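You operate a simulated robot arm through the tools that you are given. There is no shell and no other tool.

Carry out the task below with a simulated two-armed robot. There is one attempt and no reset: what you move stays moved.

JOB
Zero the grey meter, measure the plate and bin it.
Fine: switch it on, zero on the steel block; under 15.5 mm red bin, else green; probe back where it lay, meter left on.

Only the result counts: the job must be done as asked and must still hold three seconds after the hand-in. Knocking over, shifting, dropping, spilling or breaking anything else fails it.

ROBOT AND FRAMES
Two 7-joint arms with two-finger parallel grippers on one trunk, on a base that drives. Base frame: it is fixed to the floor where the robot stands at the start and does not move with it; the origin is under the middle of the robot, x ahead of it, y to its left, z up; the surface under the hand at the start is at about z = 850. Readings come in mm, rad, newtons and seconds.
The left shoulder is at the start at [20, 113, 1272], the right one opposite. With the tool pointing down near the work surface each hand reaches from about 140 to 580 mm from the robot's upright axis, wherever it stands, measured 20 degrees to its own side. Places, roughly: grey meter switch [600, 0, 900]; grey meter zero button [600, 0, 900]. Payload 1.57 kg a hand.
The tool frame of a hand sits at the grasp point between the pads (the TCP): z along the fingers, y along the line on which they close. The tips reach 30 mm beyond it. Largest opening 80 mm; finger width 17, thickness 12; the body of the gripper, 40 by 82 mm, starts 80 mm behind the TCP.
Orientation is that of the tool frame in the base frame, as a unit quaternion [x, y, z, w]. With the fingers straight down and closing along the base's y, the tool's x points along the base's -x, its y along +y and its z along -z.

CONTROLS
- The arms move only by the tool nudge_tool. It takes "left_targets", "right_targets" or both (then of equal length, played together; a hand with none holds still); each is a list that holds one entry, the list of rows, each a list of 7 numbers: the turn, a rotation vector about the base's x, y, z in rad, then the shift along the base's x, y, z in mm, then the opening, from 0 (shut) to 1 (fully open). In form: [[[rx, ry, rz, tx, ty, tz, jaw], ...]]. A call has 1 to 20 rows; each row is the pose to reach, as a shift and turn from the pose commanded when the call began. Rows are played at 5 a second. More than 50 mm and 0.15 rad between two rows, or a gripper value outside its range, and nothing of the call is played. Where a pose cannot be reached the arm comes as near as it can. A force on the tool above 40 N (or 10 N above the force at the start of the call, whichever is more), or a blocked arm, ends the call early, and 0.2 s more pass. The fingers move at their own pace (about 45 mm/s each) and stop on an object; they squeeze with about 26 N. The grip force told is the motor's: it shows also when the fingers shut on nothing. Time passes only in rows, and 0.2 s behind the last, so rows that repeat a pose let the fingers close. The reply holds the time, the measured pose of the TCP, the force on the tool along the base axes, the opening and the grip force, in the units named above and with some noise, with the torque about the TCP (base axes, N m) and any sound that the robot's microphone picked up, and new pictures: "pictures" is both (left out), scene, wrist or none (wrist: the cameras of the hands that moved).
- Cameras (640 x 400 px; columns grow to the right, rows downward): "scene" is now at [102.8, 30.1, 1386.5]; the picture's right is [0.30, -0.95, 0.00], its down [-0.62, -0.19, -0.76] and it looks along [0.72, 0.23, -0.65] (base axes); focal length 214 px, centre (320, 200). "left" rides on the left gripper at [72, 7, -122] in its tool frame; the picture's right is [-0.09, 1.00, 0.00], its down [-0.84, -0.08, -0.54] and it looks along [-0.54, -0.05, 0.84] (tool axes); focal length 238 px, centre (320, 200). "right" rides on the right gripper at [72, -7, -122] in its tool frame; the picture's right is [0.09, 1.00, 0.00], its down [-0.84, 0.08, -0.54] and it looks along [-0.54, 0.05, 0.84] (tool axes); focal length 238 px, centre (320, 200). There is no depth. A picture from a camera that has moved, and an enlarged one, comes with that camera's place and axes in the base frame and with its lens. The place of the scene camera against the robot may be out by one fixed shift of up to 25 mm in any direction.
- move_column(by): slides the trunk up (or, below 0, down) by that many mm; the arms and the scene camera ride with it, the base frame stays. It gives what a move gives, with no picture.
- base_move(legs): drives the robot by 1 to 6 legs, each [ahead, left, turn to the left] in mm, mm and rad, along the robot's own axes; the way and the turn of a leg run together, so that a leg with both is an arc; at most 1500 mm and 3.142 rad a leg. The arms and the cameras ride along, it lands a little off, and it stops where it bumps. It gives what a move gives, and a new picture of the scene camera.
- aim_head(pan, tilt): turns the head with the scene camera to pan (to the left, within 1.396 rad either way) and tilt (down, from -0.506 to 1.204), counted from straight ahead of the robot. It gives what a move gives, and a new picture of the scene camera.
- enlarge(camera, box): a new picture of the part [left, top, right, bottom] of that camera's present view, enlarged. No time passes.
- job_done(): hands the job in; it is judged then, once.

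Places have to be worked out from the pictures, the camera data and where the tool is seen. Open the grippers and draw the arms clear of the work before you hand the job in, unless the task says otherwise.

The tools are called after ">>>" as name(argument=value, ...) on one line, values as JSON. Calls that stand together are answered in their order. nudge_tool: Moves the arms, as the interface text tells. Its arguments: {"type":"object","properties":{"left_targets":{"type":"array","items":{"type":"array","items":{"type":"array","items":{"type":"number"}}}},"right_targets":{"type":"array","items":{"type":"array","items":{"type":"array","items":{"type":"number"}}}},"pictures":{"type":"string","enum":["both","scene","wrist","none"]}},"required":[]} The other tools are called the same way: move_column (by) slides the trunk up or down; base_move (legs) drives the base; aim_head (pan, tilt) turns the head that bears the scene camera; enlarge (camera, box) takes an enlarged picture of a part of a camera's view; job_done () hands the job in.

At the start:

```text
t: 0.0
left_ee_pos: [371.7, 411.8, 1190.6]
left_ee_rot: [-0.001, 1.0, 0.0, 0.001]
left_ft_force: [0.3, 0.2, -0.2]
left_moment: [-0.01, -0.01, -0.03]
left_width: 80.1
left_grip_force: 0.0
right_ee_pos: [400.7, 30.9, 1262.5]
right_ee_rot: [0.0, 1.0, 0.0, 0.001]
right_ft_force: [-0.7, -0.4, 0.1]
right_moment: [0.0, -0.01, 0.01]
right_width: 79.8
right_grip_force: 0.0
trunk travel left (down, up): [-325.0, 245.0]
robot x, y, heading: [-1.3, 2.3, -0.001]
head pan, tilt: [0.302, 0.71]
```

scene: 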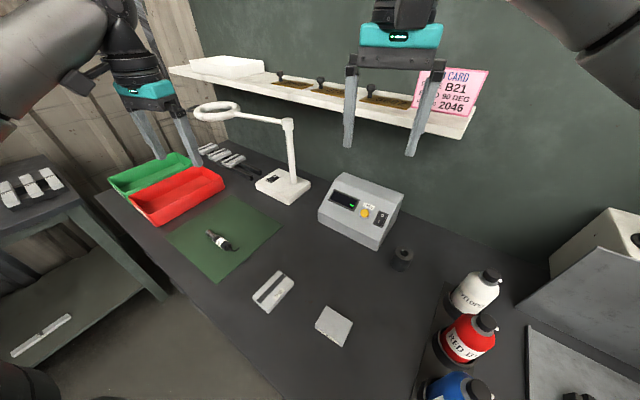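
right: 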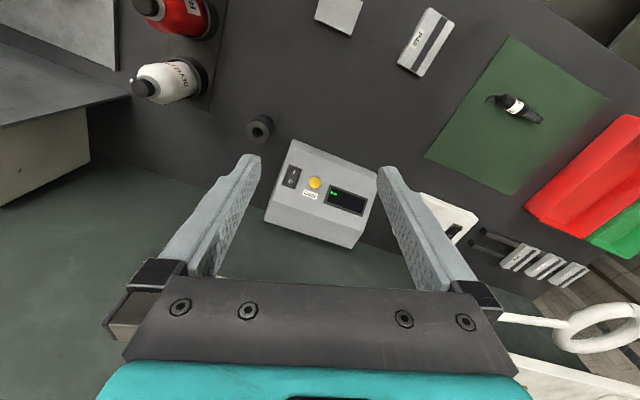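
left: 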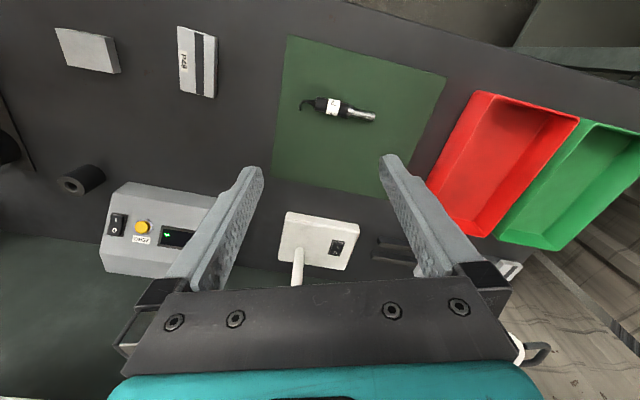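

The pictures show the grey meter, the probe lying on a green mat, two plates, one of them with a dark stripe, and the red and green bins. I'll enlarge the key parts before I move anything.

>>> enlarge(camera="scene", box=[300, 160, 430, 280])

>>> enlarge(camera="scene", box=[160, 190, 300, 300])

>>> enlarge(camera="scene", box=[240, 260, 370, 360])

>>> enlarge(camera="left", box=[40, 0, 240, 125])

>>> enlarge(camera="left", box=[40, 150, 240, 275])

>>> enlarge(camera="left", box=[270, 70, 430, 170])

>>> enlarge(camera="right", box=[240, 0, 480, 150])

>>> enlarge(camera="scene", box=[160, 40, 500, 200])

```text
3.33 times, centred on (365, 220) of scene
camera zoom: at [102.8, 30.1, 1386.5], right [0.3, -0.95, 0.0], down [-0.62, -0.19, -0.76], along [0.72, 0.23, -0.65], focal length 715 px, centre (170, 133)
```

zoom: 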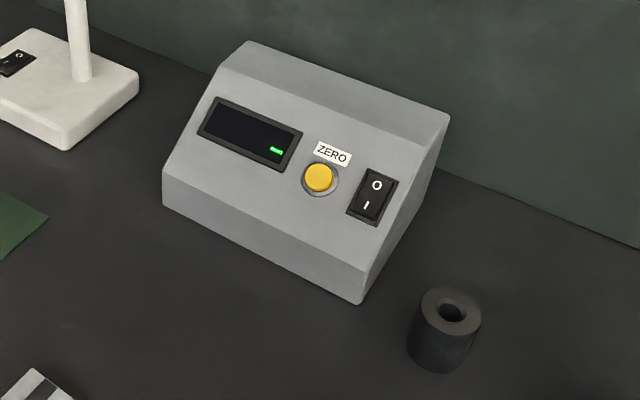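

```text
3.64 times, centred on (230, 245) of scene
camera zoom: at [102.8, 30.1, 1386.5], right [0.3, -0.95, 0.0], down [-0.62, -0.19, -0.76], along [0.72, 0.23, -0.65], focal length 780 px, centre (647, 36)
```

zoom: 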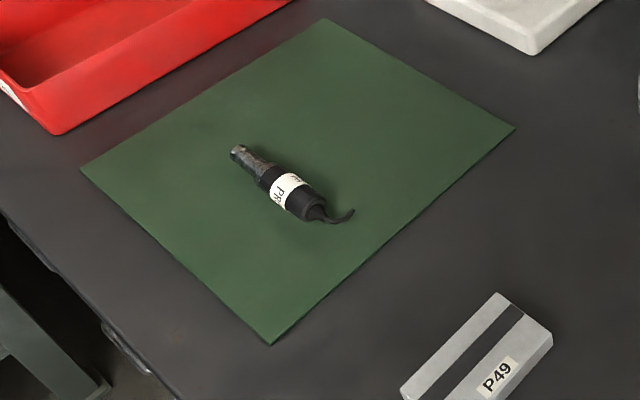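

```text
4.00 times, centred on (305, 310) of scene
camera zoom: at [102.8, 30.1, 1386.5], right [0.3, -0.95, 0.0], down [-0.62, -0.19, -0.76], along [0.72, 0.23, -0.65], focal length 858 px, centre (380, -240)
```

zoom: 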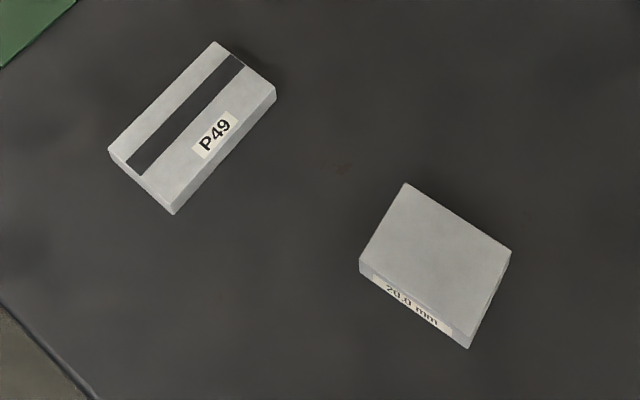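

```text
3.20 times, centred on (140, 62) of left
camera zoom: at [300.6, 418.3, 1311.1], right [0.09, 1.0, 0.0], down [0.84, -0.08, 0.54], along [0.54, -0.05, -0.84], focal length 763 px, centre (896, 640)
```

zoom: 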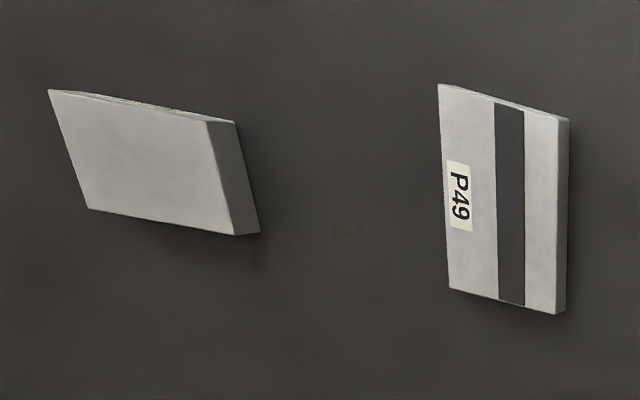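

```text
3.20 times, centred on (140, 212) of left
camera zoom: at [300.6, 418.3, 1311.1], right [0.09, 1.0, 0.0], down [0.84, -0.08, 0.54], along [0.54, -0.05, -0.84], focal length 763 px, centre (896, 160)
```

zoom: 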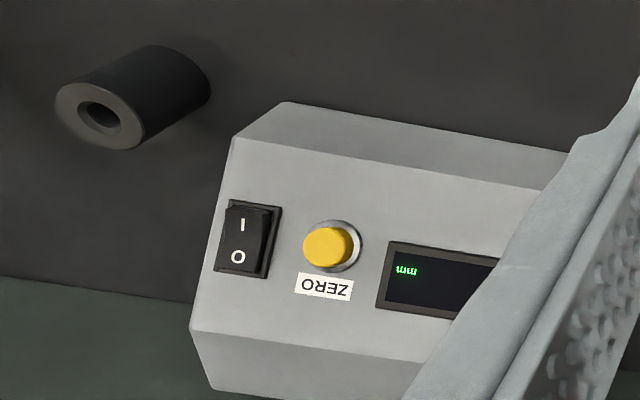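

```text
4.00 times, centred on (350, 120) of left
camera zoom: at [300.6, 418.3, 1311.1], right [0.09, 1.0, 0.0], down [0.84, -0.08, 0.54], along [0.54, -0.05, -0.84], focal length 953 px, centre (200, 520)
```

zoom: 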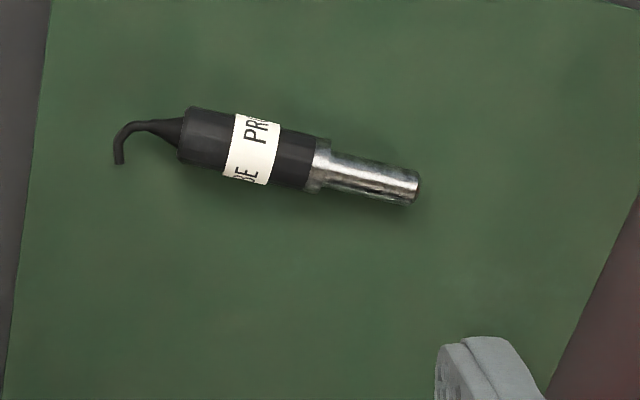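

```text
2.67 times, centred on (360, 75) of right
camera zoom: at [328.2, 23.7, 1384.0], right [-0.09, 1.0, 0.0], down [0.84, 0.08, 0.54], along [0.54, 0.05, -0.84], focal length 636 px, centre (213, 533)
```

zoom: 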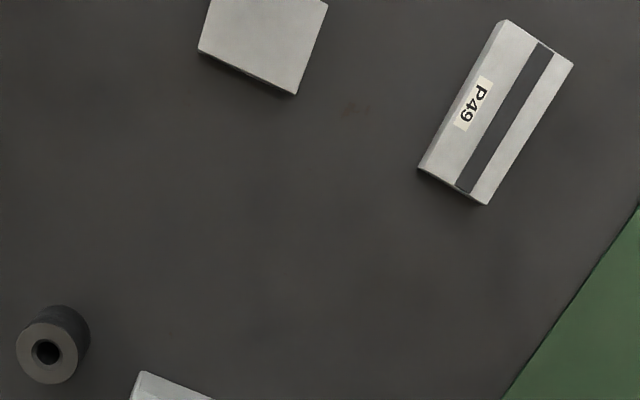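

```text
1.88 times, centred on (330, 120) of scene
camera zoom: at [102.8, 30.1, 1386.5], right [0.3, -0.95, 0.0], down [-0.62, -0.19, -0.76], along [0.72, 0.23, -0.65], focal length 404 px, centre (301, 351)
```

zoom: 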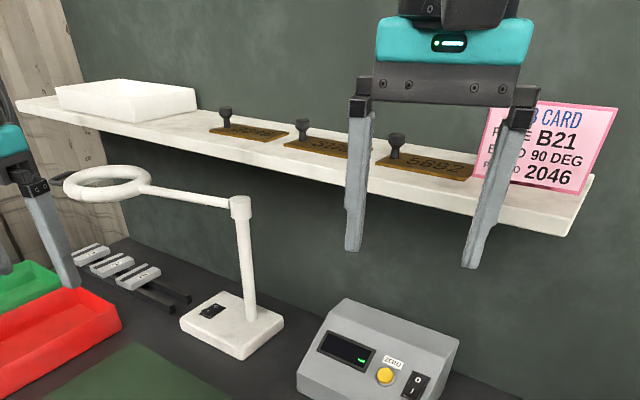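

The plate is marked P49. The other block, marked "20.0 mm", is the steel block. The bins look far off to the left, so I'll turn the head to see the bench edge and the space for driving.

>>> aim_head(pan=0.9, tilt=0.7)

>>> aim_head(pan=0.0, tilt=0.9)

```text
t: 1.0
left_ee_pos: [372.4, 411.6, 1190.4]
left_ee_rot: [-0.001, 1.0, 0.0, 0.0]
left_ft_force: [0.1, -0.3, 0.2]
left_moment: [-0.01, -0.01, -0.02]
left_width: 80.4
left_grip_force: 0.0
right_ee_pos: [398.5, 29.7, 1262.8]
right_ee_rot: [0.0, 1.0, -0.001, -0.001]
right_ft_force: [0.2, 0.1, -0.1]
right_moment: [-0.01, -0.02, -0.02]
right_width: 80.2
right_grip_force: 0.1
trunk travel left (down, up): [-325.0, 245.0]
robot x, y, heading: [-0.4, 0.3, -0.004]
head pan, tilt: [0.901, 0.7]
camera scene: at [74.9, 71.4, 1387.4], right [0.78, -0.62, 0.0], down [-0.4, -0.5, -0.76], along [0.48, 0.6, -0.64], focal length 214 px, centre (320, 200)
```

scene: 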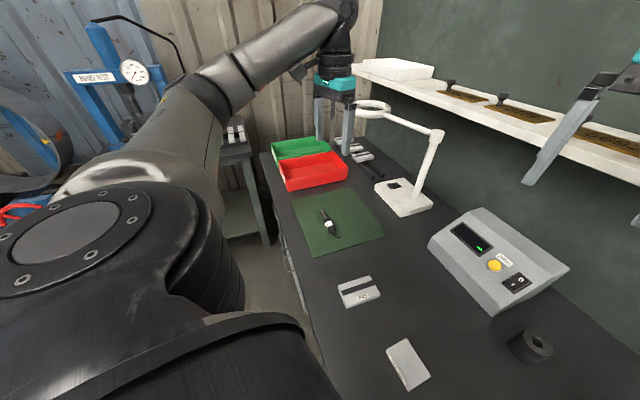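

```text
t: 2.2
left_ee_pos: [371.5, 411.9, 1188.4]
left_ee_rot: [-0.001, 1.0, 0.0, 0.0]
left_ft_force: [0.9, 0.7, 0.0]
left_moment: [0.01, 0.0, -0.02]
left_width: 80.0
left_grip_force: 0.1
right_ee_pos: [399.4, 30.2, 1262.5]
right_ee_rot: [0.0, 1.0, 0.0, 0.0]
right_ft_force: [0.2, -0.4, -0.4]
right_moment: [-0.03, 0.0, -0.03]
right_width: 79.8
right_grip_force: 0.1
trunk travel left (down, up): [-325.0, 245.0]
robot x, y, heading: [1.6, -0.4, 0.003]
head pan, tilt: [0.0, 0.901]
camera scene: at [97.6, 5.0, 1371.2], right [0.0, -1.0, 0.0], down [-0.78, 0.0, -0.62], along [0.62, 0.0, -0.78], focal length 214 px, centre (320, 200)
```

scene: 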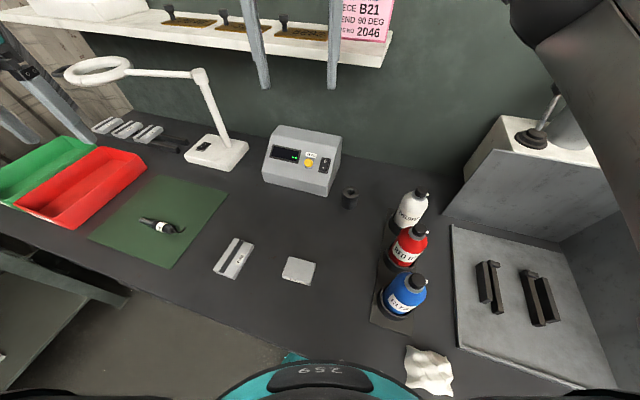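

The bench sits at about 20° to the robot, and its front edge is close ahead. I'll enlarge the meter, probe, plate and block to fix their geometry.

>>> enlarge(camera="scene", box=[255, 120, 365, 200])

>>> enlarge(camera="right", box=[255, 130, 385, 250])

>>> enlarge(camera="scene", box=[100, 190, 210, 260])

>>> enlarge(camera="scene", box=[205, 220, 335, 300])

>>> enlarge(camera="scene", box=[0, 120, 160, 240])

```text
5.00 times, centred on (310, 160) of scene
camera zoom: at [97.6, 5.0, 1371.2], right [0.0, -1.0, 0.0], down [-0.78, 0.0, -0.62], along [0.62, 0.0, -0.78], focal length 1072 px, centre (370, 400)
```

zoom: 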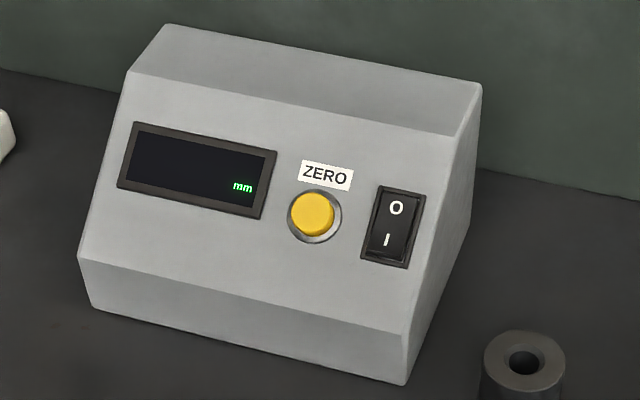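

```text
3.33 times, centred on (320, 190) of right
camera zoom: at [328.2, 23.7, 1384.0], right [-0.09, 1.0, 0.0], down [0.84, 0.08, 0.54], along [0.54, 0.05, -0.84], focal length 794 px, centre (320, 233)
```

zoom: 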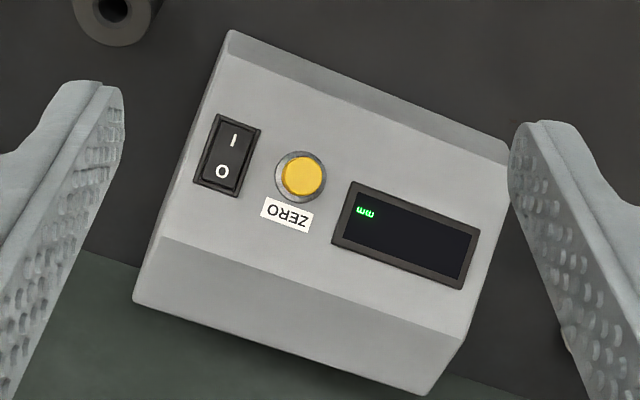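

```text
5.71 times, centred on (155, 225) of scene
camera zoom: at [97.6, 5.0, 1371.2], right [0.0, -1.0, 0.0], down [-0.78, 0.0, -0.62], along [0.62, 0.0, -0.78], focal length 1226 px, centre (1263, 57)
```

zoom: 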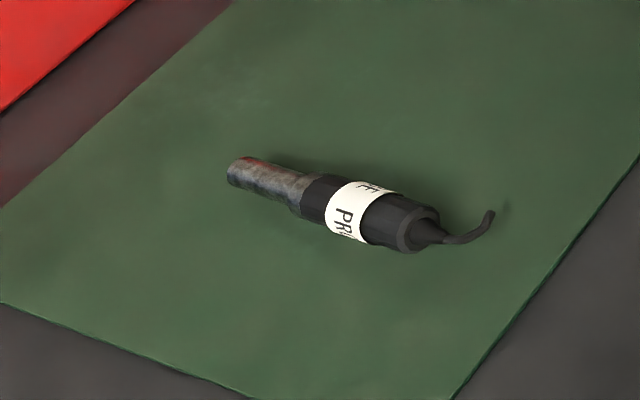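

```text
4.92 times, centred on (270, 260) of scene
camera zoom: at [97.6, 5.0, 1371.2], right [0.0, -1.0, 0.0], down [-0.78, 0.0, -0.62], along [0.62, 0.0, -0.78], focal length 1056 px, centre (566, -95)
```

zoom: 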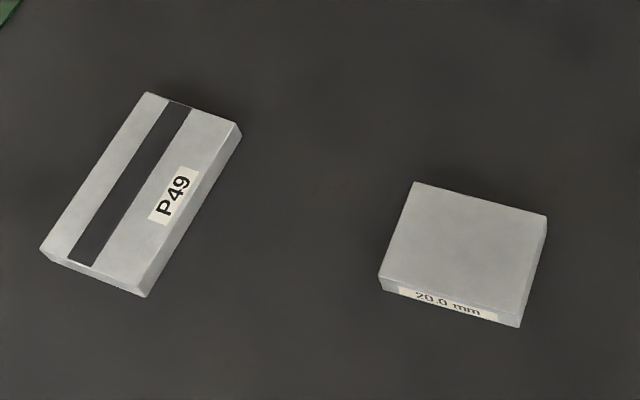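

```text
3.33 times, centred on (80, 180) of scene
camera zoom: at [97.6, 5.0, 1371.2], right [0.0, -1.0, 0.0], down [-0.78, 0.0, -0.62], along [0.62, 0.0, -0.78], focal length 715 px, centre (1120, 267)
```

zoom: 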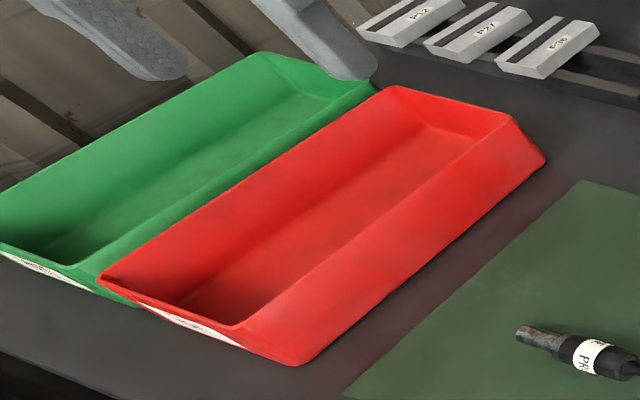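

On the scene and wrist views, the rocker is at about (564, -16, 937) and the zero button at about (570, 35, 940). They sit on a face sloped roughly 40° and yawed about -18°, and the display shows only "mm". I'll bring the right hand, closed and tilted square to that face, to a standoff in front of the rocker.

>>> nudge_tool(right_targets=[[[-0.016, -0.099, -0.043, 14, -4, -37, 0], [-0.031, -0.198, -0.086, 29, -7, -75, 0], [-0.047, -0.297, -0.129, 44, -11, -112, 0], [-0.063, -0.397, -0.172, 58, -15, -150, 0], [-0.079, -0.496, -0.215, 73, -19, -187, 0], [-0.094, -0.595, -0.258, 87, -22, -225, 0], [-0.11, -0.694, -0.301, 102, -26, -262, 0], [-0.11, -0.694, -0.301, 102, -26, -262, 0]]], pictures="both")

```text
t: 4.0
left_ee_pos: [372.0, 412.7, 1190.8]
left_ee_rot: [-0.001, 1.0, 0.0, 0.0]
left_ft_force: [0.6, -0.3, -0.2]
left_moment: [0.02, -0.01, 0.0]
left_width: 79.9
left_grip_force: 0.0
right_ee_pos: [500.6, 4.6, 999.3]
right_ee_rot: [0.148, 0.927, -0.054, 0.34]
right_ft_force: [-1.1, 1.0, 0.0]
right_moment: [0.0, -0.01, -0.01]
right_width: 0.2
right_grip_force: 21.5
trunk travel left (down, up): [-325.0, 245.0]
robot x, y, heading: [0.8, 0.5, 0.002]
head pan, tilt: [0.0, 0.901]
camera scene: at [97.5, 4.8, 1371.3], right [0.0, -1.0, 0.0], down [-0.78, 0.0, -0.62], along [0.62, 0.0, -0.78], focal length 214 px, centre (320, 200)
camera right: at [372.0, 39.2, 1046.7], right [0.24, 0.97, -0.06], down [0.3, -0.02, 0.95], along [0.92, -0.25, -0.29], focal length 238 px, centre (320, 200)
```

scene: 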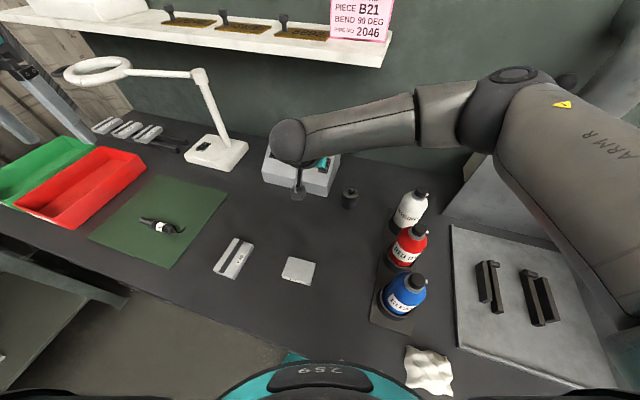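
right: 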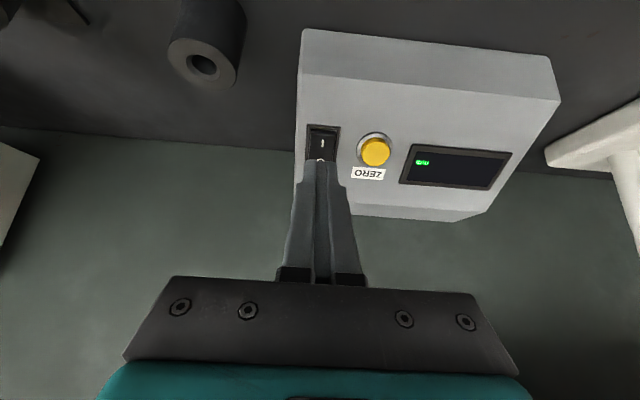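

The closed fingertips are now in front of the rocker. I'll enlarge the wrist view to see how they line up.

>>> enlarge(camera="right", box=[280, 100, 440, 200])

```text
4.00 times, centred on (360, 150) of right
camera zoom: at [372.0, 39.2, 1046.7], right [0.24, 0.97, -0.06], down [0.3, -0.02, 0.95], along [0.92, -0.25, -0.29], focal length 953 px, centre (160, 400)
```

zoom: 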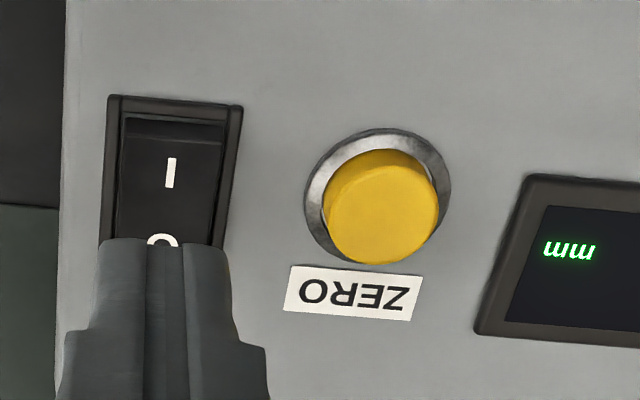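

Triangulating two wrist views puts the "I" mark at about (551.5, -10, 937.5), raised, so the meter is off. The tips line up with it about 51 mm away, so I'll go in along the tool axis and stop just short of contact.

>>> nudge_tool(right_targets=[[[0, 0, 0, 12, -3, -16, 0], [0, 0, 0, 23.7, -6.0, -31.8, 0], [0, 0, 0, 26.0, -6.8, -34.9, 0], [0, 0, 0, 27.3, -7.2, -36.4, 0]]], pictures="wrist")

>>> enlarge(camera="right", box=[280, 60, 440, 160])

```text
t: 5.0
left_ee_pos: [372.1, 411.8, 1189.4]
left_ee_rot: [0.0, 1.0, 0.001, 0.0]
left_ft_force: [-0.4, 0.9, -0.4]
left_moment: [0.03, -0.01, 0.0]
left_width: 80.0
left_grip_force: 0.0
right_ee_pos: [529.3, -2.4, 963.7]
right_ee_rot: [0.146, 0.928, -0.053, 0.339]
right_ft_force: [0.8, -0.9, 0.1]
right_moment: [0.0, 0.03, -0.01]
right_width: 0.0
right_grip_force: 21.3
trunk travel left (down, up): [-325.0, 245.0]
robot x, y, heading: [-1.8, 4.3, 0.003]
head pan, tilt: [0.0, 0.901]
camera right: at [400.6, 32.3, 1010.5], right [0.24, 0.97, -0.06], down [0.3, -0.02, 0.95], along [0.92, -0.25, -0.3], focal length 238 px, centre (320, 200)
```

right: 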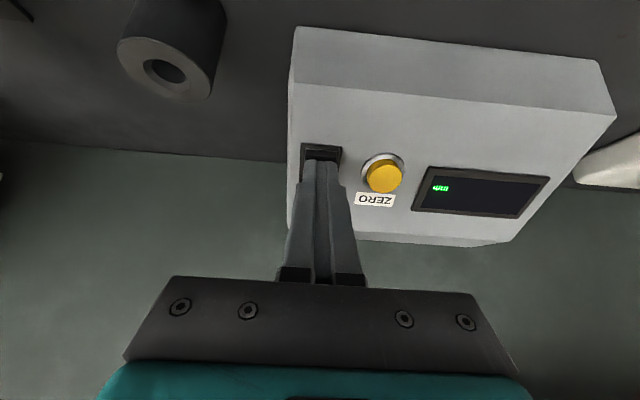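

```text
4.00 times, centred on (360, 110) of right
camera zoom: at [400.6, 32.3, 1010.5], right [0.24, 0.97, -0.06], down [0.3, -0.02, 0.95], along [0.92, -0.25, -0.3], focal length 953 px, centre (160, 560)
```

zoom: 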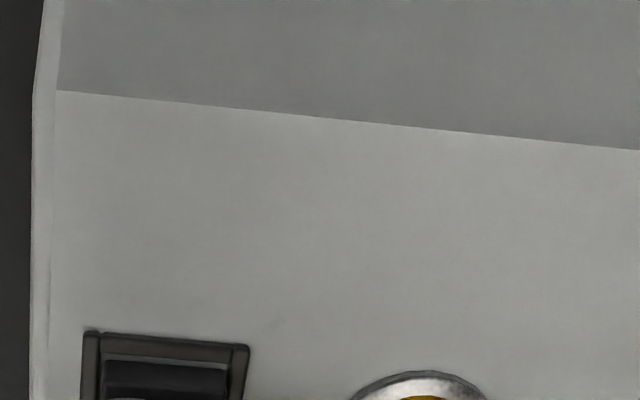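

The tips are about 5 mm from the rocker. I'll press on in small steps and watch the force and listen for a click.

>>> nudge_tool(right_targets=[[[0, 0, 0, 1.2, -0.4, -1.5, 0], [0, 0, 0, 2.5, -0.8, -3.0, 0], [0, 0, 0, 3.7, -1.2, -4.6, 0], [0, 0, 0, 4.3, -1.4, -5.3, 0]]], pictures="wrist")

```text
t: 6.0
left_ee_pos: [372.1, 412.6, 1190.0]
left_ee_rot: [-0.002, 1.0, -0.001, 0.0]
left_ft_force: [0.1, 0.0, 0.5]
left_moment: [0.03, 0.02, -0.01]
left_width: 80.0
left_grip_force: 0.0
right_ee_pos: [534.1, -3.6, 959.3]
right_ee_rot: [0.147, 0.928, -0.054, 0.339]
right_ft_force: [-1.8, 0.8, 2.3]
right_moment: [-0.02, -0.04, 0.0]
right_width: 0.0
right_grip_force: 20.8
trunk travel left (down, up): [-325.0, 245.0]
robot x, y, heading: [0.6, 1.4, -0.002]
head pan, tilt: [0.0, 0.901]
heard: click
camera right: at [404.7, 30.8, 1005.7], right [0.24, 0.97, -0.06], down [0.3, -0.02, 0.95], along [0.92, -0.25, -0.29], focal length 238 px, centre (320, 200)
```

right: 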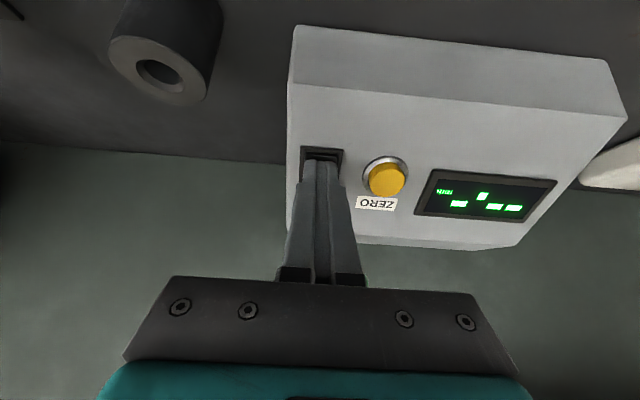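

I heard a click and the display has lit up. I'll back the hand off along its axis and read the display.

>>> nudge_tool(right_targets=[[[0, 0, 0, -12, 4, 15, 0], [0, 0, 0, -30, 10, 38, 0], [0, 0, 0, -40, 40, 48, 0]]], pictures="wrist")

>>> enlarge(camera="right", box=[260, 100, 520, 240])

```text
t: 6.8
left_ee_pos: [371.4, 412.2, 1189.5]
left_ee_rot: [-0.001, 1.0, 0.0, 0.0]
left_ft_force: [-0.4, 0.2, 0.1]
left_moment: [-0.01, -0.03, 0.01]
left_width: 80.1
left_grip_force: 0.1
right_ee_pos: [492.6, 35.7, 1006.5]
right_ee_rot: [0.148, 0.928, -0.054, 0.338]
right_ft_force: [0.2, -1.9, -0.3]
right_moment: [-0.03, -0.03, -0.02]
right_width: 0.0
right_grip_force: 20.8
trunk travel left (down, up): [-325.0, 245.0]
robot x, y, heading: [3.2, 0.3, 0.004]
head pan, tilt: [0.0, 0.901]
camera right: at [364.1, 71.3, 1053.3], right [0.24, 0.97, -0.06], down [0.3, -0.02, 0.95], along [0.92, -0.25, -0.3], focal length 238 px, centre (320, 200)
```

right: 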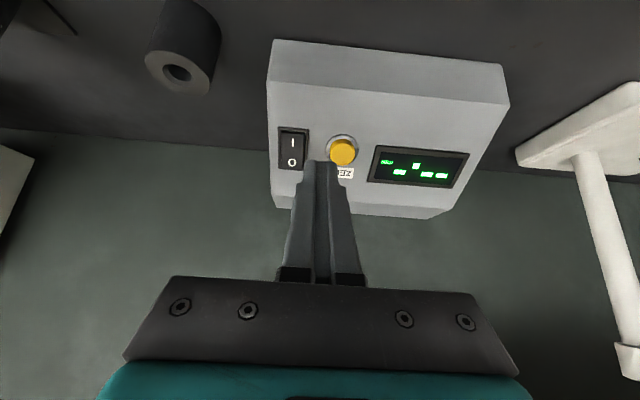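

```text
2.46 times, centred on (390, 170) of right
camera zoom: at [364.1, 71.3, 1053.3], right [0.24, 0.97, -0.06], down [0.3, -0.02, 0.95], along [0.92, -0.25, -0.3], focal length 587 px, centre (148, 274)
```

zoom: 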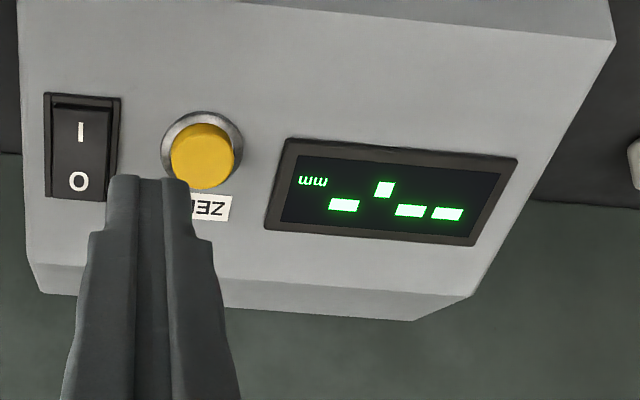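

The meter is on and shows "--.- mm". Next, the left hand will turn about 72° so it closes across the probe's axis, and stop above the probe's label at about (395, 435).

>>> nudge_tool(left_targets=[[[0, 0, 0.141, 3, 3, -22, 1], [0, 0, 0.282, 5, 5, -44, 1], [0, 0, 0.422, 8, 8, -67, 1], [0, 0, 0.563, 10, 10, -89, 1], [0, 0, 0.704, 13, 13, -111, 1], [0, 0, 0.845, 15, 15, -133, 1], [0, 0, 0.985, 18, 18, -156, 1], [0, 0, 1.126, 20, 20, -178, 1], [0, 0, 1.267, 23, 23, -200, 1], [0, 0, 1.267, 23, 23, -200, 1]]], pictures="both")

>>> enlarge(camera="left", box=[200, 60, 440, 260])

```text
t: 9.0
left_ee_pos: [394.5, 434.2, 988.2]
left_ee_rot: [-0.593, 0.805, 0.0, 0.0]
left_ft_force: [-0.6, 0.7, 0.6]
left_moment: [0.02, 0.01, 0.01]
left_width: 79.9
left_grip_force: 0.0
right_ee_pos: [492.6, 35.2, 1007.2]
right_ee_rot: [0.146, 0.928, -0.053, 0.339]
right_ft_force: [0.9, -0.2, -0.2]
right_moment: [0.01, -0.02, 0.03]
right_width: 0.0
right_grip_force: 21.8
trunk travel left (down, up): [-325.0, 245.0]
robot x, y, heading: [1.2, 2.9, -0.002]
head pan, tilt: [0.0, 0.901]
camera scene: at [97.5, 4.9, 1371.2], right [0.0, -1.0, 0.0], down [-0.78, 0.0, -0.62], along [0.62, 0.0, -0.78], focal length 214 px, centre (320, 200)
camera left: at [367.4, 367.9, 1110.2], right [-0.92, 0.38, 0.0], down [0.32, 0.78, 0.54], along [0.21, 0.5, -0.84], focal length 238 px, centre (320, 200)
```

scene: 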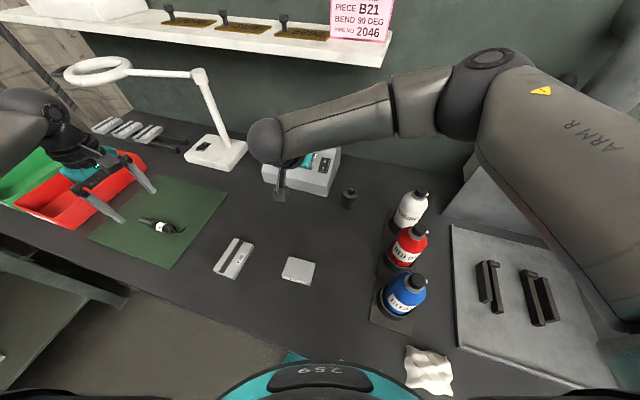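
left: 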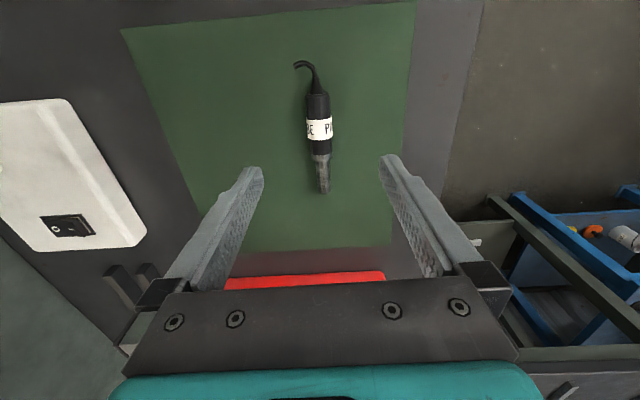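

```text
2.00 times, centred on (320, 160) of left
camera zoom: at [367.4, 367.9, 1110.2], right [-0.92, 0.38, 0.0], down [0.32, 0.78, 0.54], along [0.21, 0.5, -0.84], focal length 477 px, centre (320, 280)
```

zoom: 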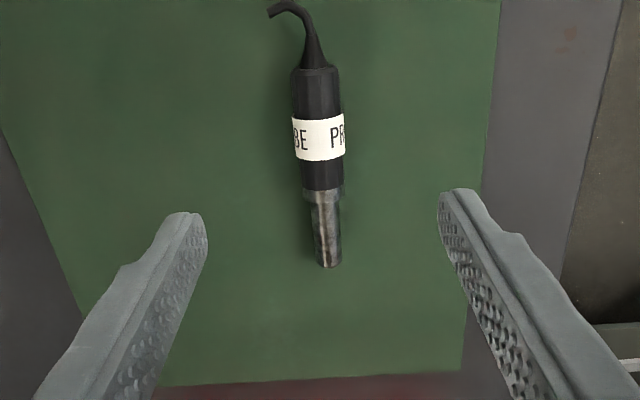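

The probe's axis runs from (385, 402) to (420, 507) and lies midway between the fingers. I'll lower around the handle to a TCP height of about 886, keeping the tips just above the mat.

>>> nudge_tool(left_targets=[[[0, 0, -0.01, 0.5, -1, -40, 1], [0, 0, -0.02, 0.5, -2, -75, 1], [0, 0, -0.02, 0.5, -2, -95, 1], [0, 0, -0.02, 0.5, -2, -104, 1]]], pictures="both")

>>> enlarge(camera="left", box=[200, 60, 440, 260])

```text
t: 10.0
left_ee_pos: [395.7, 433.3, 885.0]
left_ee_rot: [-0.584, 0.812, 0.001, 0.001]
left_ft_force: [-0.7, -0.3, 0.4]
left_moment: [0.02, -0.01, 0.01]
left_width: 79.9
left_grip_force: 0.1
right_ee_pos: [493.0, 35.6, 1005.3]
right_ee_rot: [0.147, 0.928, -0.053, 0.338]
right_ft_force: [-0.5, -0.8, -0.8]
right_moment: [0.02, 0.0, -0.01]
right_width: 0.2
right_grip_force: 21.1
trunk travel left (down, up): [-325.0, 245.0]
robot x, y, heading: [0.1, 3.1, -0.002]
head pan, tilt: [0.0, 0.901]
camera scene: at [97.6, 4.9, 1371.2], right [0.0, -1.0, 0.0], down [-0.78, 0.0, -0.62], along [0.62, 0.0, -0.78], focal length 214 px, centre (320, 200)
camera left: at [366.8, 366.9, 1006.6], right [-0.92, 0.4, 0.0], down [0.34, 0.77, 0.54], along [0.22, 0.5, -0.84], focal length 238 px, centre (320, 200)
```

scene: 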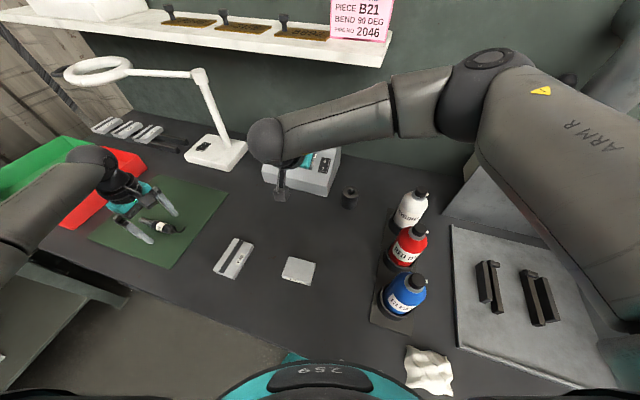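
left: 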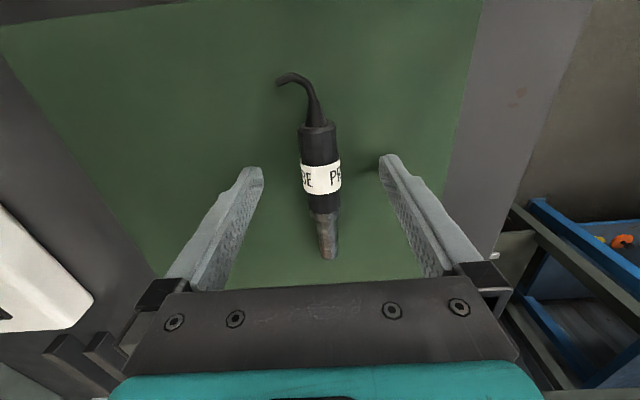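

```text
2.00 times, centred on (320, 160) of left
camera zoom: at [366.8, 366.9, 1006.6], right [-0.92, 0.4, 0.0], down [0.34, 0.77, 0.54], along [0.22, 0.5, -0.84], focal length 477 px, centre (320, 280)
```

zoom: 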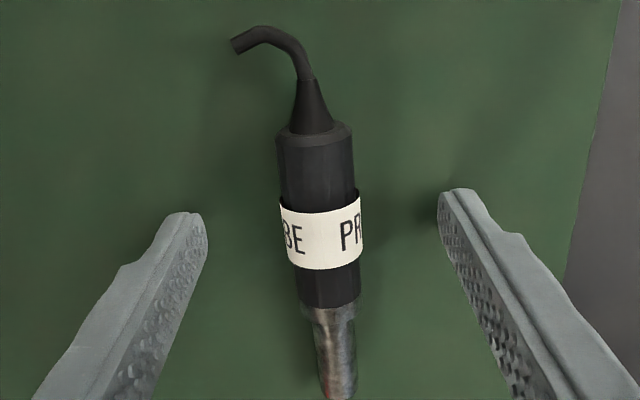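

The handle is centred between the fingers, with its axis about 9 mm above the tips. I'll close on it now.

>>> nudge_tool(left_targets=[[[0, 0, 0, 0, 0, 0, 0.4], [0, 0, 0, 0, 0, 0, 0], [0, 0, 0, 0, 0, 0, 0], [0, 0, 0, 0, 0, 0, 0], [0, 0, 0, 0, 0, 0, 0], [0, 0, 0, 0, 0, 0, 0]]], pictures="wrist")

```text
t: 11.4
left_ee_pos: [396.7, 432.2, 884.8]
left_ee_rot: [-0.584, 0.812, 0.0, 0.0]
left_ft_force: [-0.2, 0.5, 0.3]
left_moment: [0.02, 0.03, -0.01]
left_width: 22.9
left_grip_force: 26.2
right_ee_pos: [492.8, 35.7, 1005.8]
right_ee_rot: [0.147, 0.928, -0.054, 0.339]
right_ft_force: [0.2, 0.4, 0.3]
right_moment: [0.01, 0.02, 0.0]
right_width: 0.0
right_grip_force: 21.5
trunk travel left (down, up): [-325.0, 245.0]
robot x, y, heading: [-1.5, -0.9, 0.0]
head pan, tilt: [0.0, 0.901]
camera left: at [366.9, 366.7, 1006.8], right [-0.92, 0.4, 0.0], down [0.34, 0.77, 0.54], along [0.22, 0.5, -0.84], focal length 238 px, centre (320, 200)
```

left: 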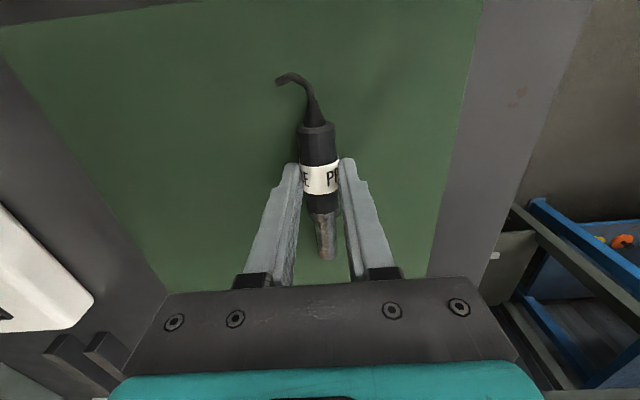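

The probe is gripped at a width of 22.9 mm with its tip about 78 mm from the TCP. I'll lift it, then start tipping it upright while carrying it toward the steel block.

>>> nudge_tool(left_targets=[[[0, 0, 0, 0, 0, 30, 0], [0, 0, 0, 0, 0, 75, 0], [0, 0, 0, 0, 0, 120, 0], [-0.133, 0.045, 0, -10, -32, 130, 0], [-0.265, 0.089, 0, -20, -64, 130, 0], [-0.398, 0.134, 0, -30, -96, 130, 0], [-0.531, 0.179, 0, -40, -128, 130, 0], [-0.664, 0.223, 0, -50, -160, 130, 0], [-0.796, 0.268, 0, -60, -192, 130, 0], [-0.796, 0.268, 0, -60, -192, 130, 0]]], pictures="both")

```text
t: 13.6
left_ee_pos: [334.9, 241.0, 1015.5]
left_ee_rot: [-0.533, 0.741, -0.237, -0.333]
left_ft_force: [0.7, 0.1, -1.0]
left_moment: [0.02, 0.0, 0.0]
left_width: 22.9
left_grip_force: 25.6
right_ee_pos: [493.3, 35.6, 1006.7]
right_ee_rot: [0.147, 0.928, -0.054, 0.338]
right_ft_force: [0.6, 0.2, -0.1]
right_moment: [0.0, 0.0, 0.04]
right_width: 0.2
right_grip_force: 21.2
trunk travel left (down, up): [-325.0, 245.0]
robot x, y, heading: [-1.1, 2.3, -0.001]
head pan, tilt: [0.0, 0.901]
camera scene: at [97.7, 5.0, 1371.2], right [0.0, -1.0, 0.0], down [-0.78, 0.0, -0.62], along [0.62, 0.0, -0.78], focal length 214 px, centre (320, 200)
camera left: at [343.0, 283.1, 1149.9], right [-0.92, 0.37, -0.07], down [0.38, 0.89, -0.26], along [-0.04, -0.27, -0.96], focal length 238 px, centre (320, 200)
```

scene: 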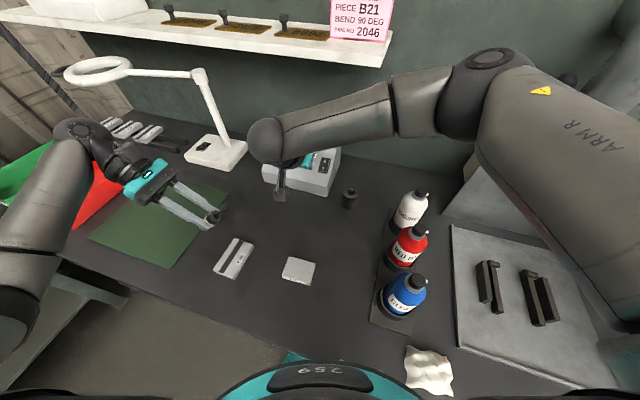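
left: 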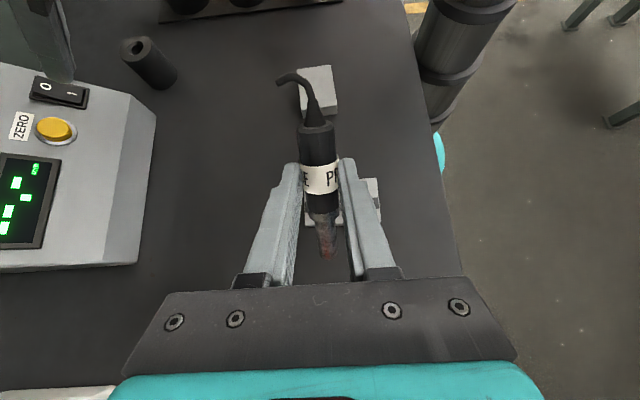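

The carry went well, so I'll finish tipping the probe upright while moving above the steel block. The tip will stay about 60 mm above it.

>>> nudge_tool(left_targets=[[[-0.115, 0.039, 0, -9, -28, -1, 0], [-0.231, 0.078, 0, -18, -57, -3, 0], [-0.346, 0.116, 0, -27, -85, -4, 0], [-0.461, 0.155, 0, -36, -114, -6, 0], [-0.577, 0.194, 0, -45, -142, -7, 0], [-0.693, 0.233, 0, -54.5, -171, -8, 0], [-0.693, 0.233, 0, -54.5, -171, -8, 0]]], pictures="both")

>>> enlarge(camera="left", box=[200, 80, 440, 280])

```text
t: 15.2
left_ee_pos: [280.7, 69.5, 1006.7]
left_ee_rot: [0.412, -0.574, 0.412, 0.575]
left_ft_force: [0.4, 0.7, -0.3]
left_moment: [0.03, 0.0, 0.03]
left_width: 23.1
left_grip_force: 26.1
right_ee_pos: [494.0, 36.1, 1006.1]
right_ee_rot: [0.148, 0.928, -0.054, 0.338]
right_ft_force: [-0.4, -0.7, -0.2]
right_moment: [-0.03, -0.01, 0.01]
right_width: 0.1
right_grip_force: 21.4
trunk travel left (down, up): [-325.0, 245.0]
robot x, y, heading: [-0.6, -3.0, -0.003]
head pan, tilt: [0.0, 0.901]
camera scene: at [97.7, 5.1, 1371.2], right [0.0, -1.0, 0.0], down [-0.78, 0.0, -0.62], along [0.62, 0.0, -0.78], focal length 214 px, centre (320, 200)
camera left: at [314.3, 187.2, 1078.3], right [-0.94, 0.32, -0.09], down [0.24, 0.49, -0.84], along [-0.22, -0.81, -0.54], focal length 238 px, centre (320, 200)
```

scene: 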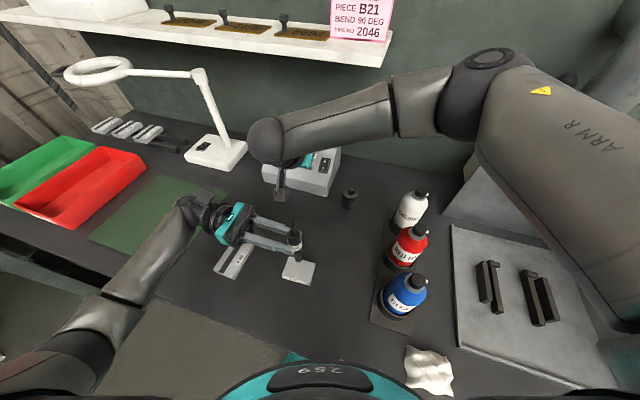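
left: 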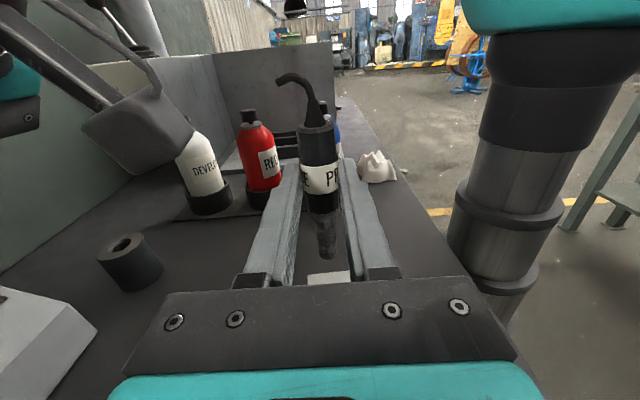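

```text
2.00 times, centred on (320, 180) of left
camera zoom: at [314.3, 187.2, 1078.3], right [-0.94, 0.32, -0.09], down [0.24, 0.49, -0.84], along [-0.22, -0.81, -0.54], focal length 477 px, centre (320, 240)
```

zoom: 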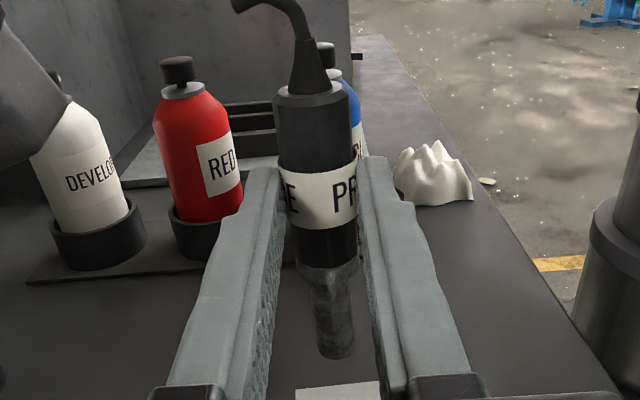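

The probe is upright, and by calculation its tip is at about (274, 50, 929), above the block's centre at (274, 50). I'll check that in enlarged scene views.

>>> enlarge(camera="scene", box=[230, 200, 350, 300])

>>> enlarge(camera="left", box=[240, 200, 400, 300])

>>> enlarge(camera="right", box=[240, 60, 520, 260])

```text
4.00 times, centred on (290, 250) of scene
camera zoom: at [97.7, 5.1, 1371.2], right [0.0, -1.0, 0.0], down [-0.78, 0.0, -0.62], along [0.62, 0.0, -0.78], focal length 858 px, centre (440, 0)
```

zoom: 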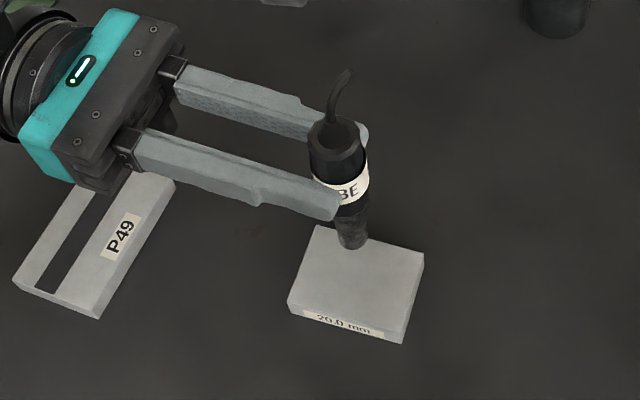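

```text
4.00 times, centred on (320, 250) of left
camera zoom: at [314.3, 187.2, 1078.3], right [-0.94, 0.32, -0.09], down [0.24, 0.49, -0.84], along [-0.22, -0.81, -0.54], focal length 953 px, centre (320, 0)
```

zoom: 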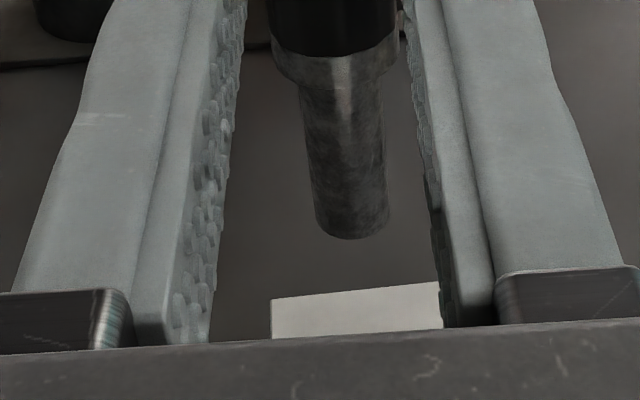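

```text
2.00 times, centred on (380, 160) of right
camera zoom: at [364.4, 70.5, 1053.2], right [0.24, 0.97, -0.06], down [0.3, -0.02, 0.95], along [0.92, -0.25, -0.3], focal length 477 px, centre (200, 280)
```

zoom: 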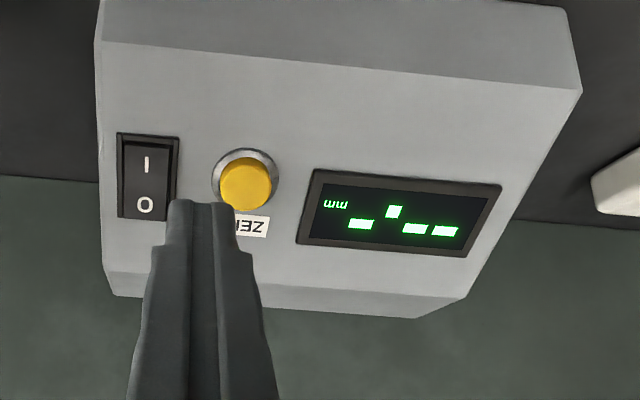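

The far edge of the block in the wrist view agrees with the estimates. I'll lower the probe until the tip is about 6 mm above the block.

>>> nudge_tool(left_targets=[[[0, 0, 0, 0, 0, -25, 0], [0, 0, 0, 0, 0, -45, 0], [0, 0, 0, 0, 0, -52, 0], [0, 0, 0, 0, 0, -52, 0]]], pictures="both")

>>> enlarge(camera="left", box=[240, 200, 400, 300])

>>> enlarge(camera="scene", box=[230, 200, 350, 300])

```text
t: 16.2
left_ee_pos: [281.7, 70.7, 956.2]
left_ee_rot: [0.414, -0.574, 0.412, 0.574]
left_ft_force: [-0.3, -0.6, -0.8]
left_moment: [0.03, -0.02, 0.02]
left_width: 22.8
left_grip_force: 25.4
right_ee_pos: [492.7, 35.8, 1006.6]
right_ee_rot: [0.147, 0.928, -0.054, 0.339]
right_ft_force: [0.4, -0.3, 0.8]
right_moment: [0.0, 0.0, -0.02]
right_width: 0.0
right_grip_force: 20.8
trunk travel left (down, up): [-325.0, 245.0]
robot x, y, heading: [-0.7, -0.6, -0.003]
head pan, tilt: [0.0, 0.901]
camera scene: at [97.6, 4.9, 1371.2], right [0.0, -1.0, 0.0], down [-0.78, 0.0, -0.62], along [0.62, 0.0, -0.78], focal length 214 px, centre (320, 200)
camera left: at [314.4, 187.4, 1027.4], right [-0.94, 0.32, -0.09], down [0.25, 0.49, -0.84], along [-0.22, -0.81, -0.54], focal length 238 px, centre (320, 200)
```

scene: 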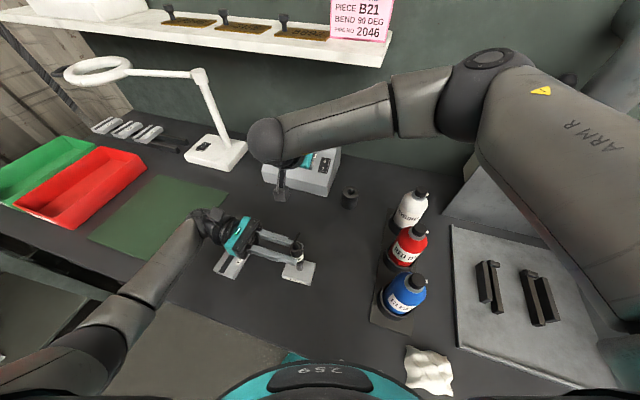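
left: 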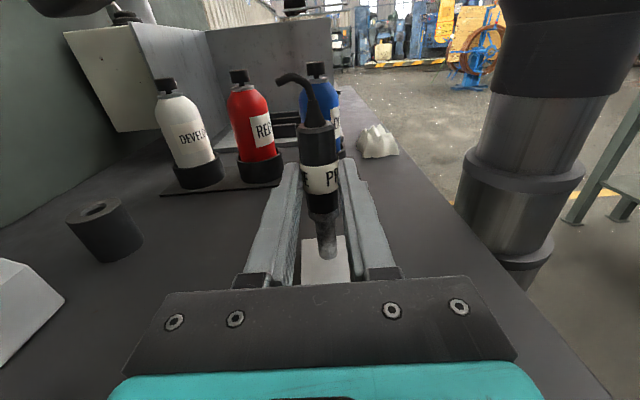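

```text
4.00 times, centred on (320, 250) of left
camera zoom: at [314.4, 187.4, 1027.4], right [-0.94, 0.32, -0.09], down [0.25, 0.49, -0.84], along [-0.22, -0.81, -0.54], focal length 953 px, centre (320, 0)
```

zoom: 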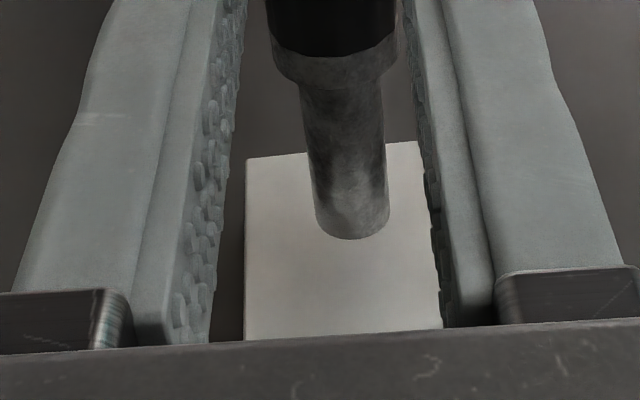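

```text
4.00 times, centred on (290, 250) of scene
camera zoom: at [97.6, 4.9, 1371.2], right [0.0, -1.0, 0.0], down [-0.78, 0.0, -0.62], along [0.62, 0.0, -0.78], focal length 858 px, centre (440, 0)
```

zoom: 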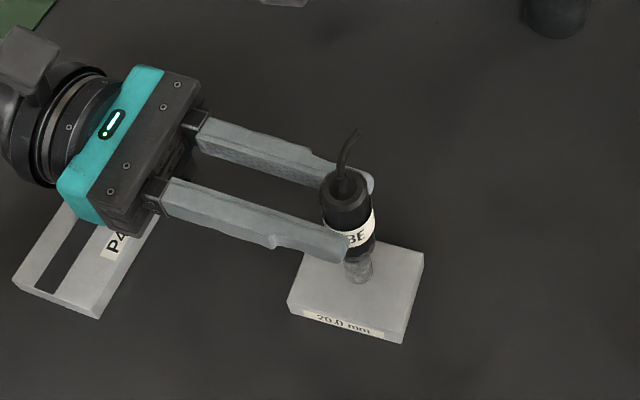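

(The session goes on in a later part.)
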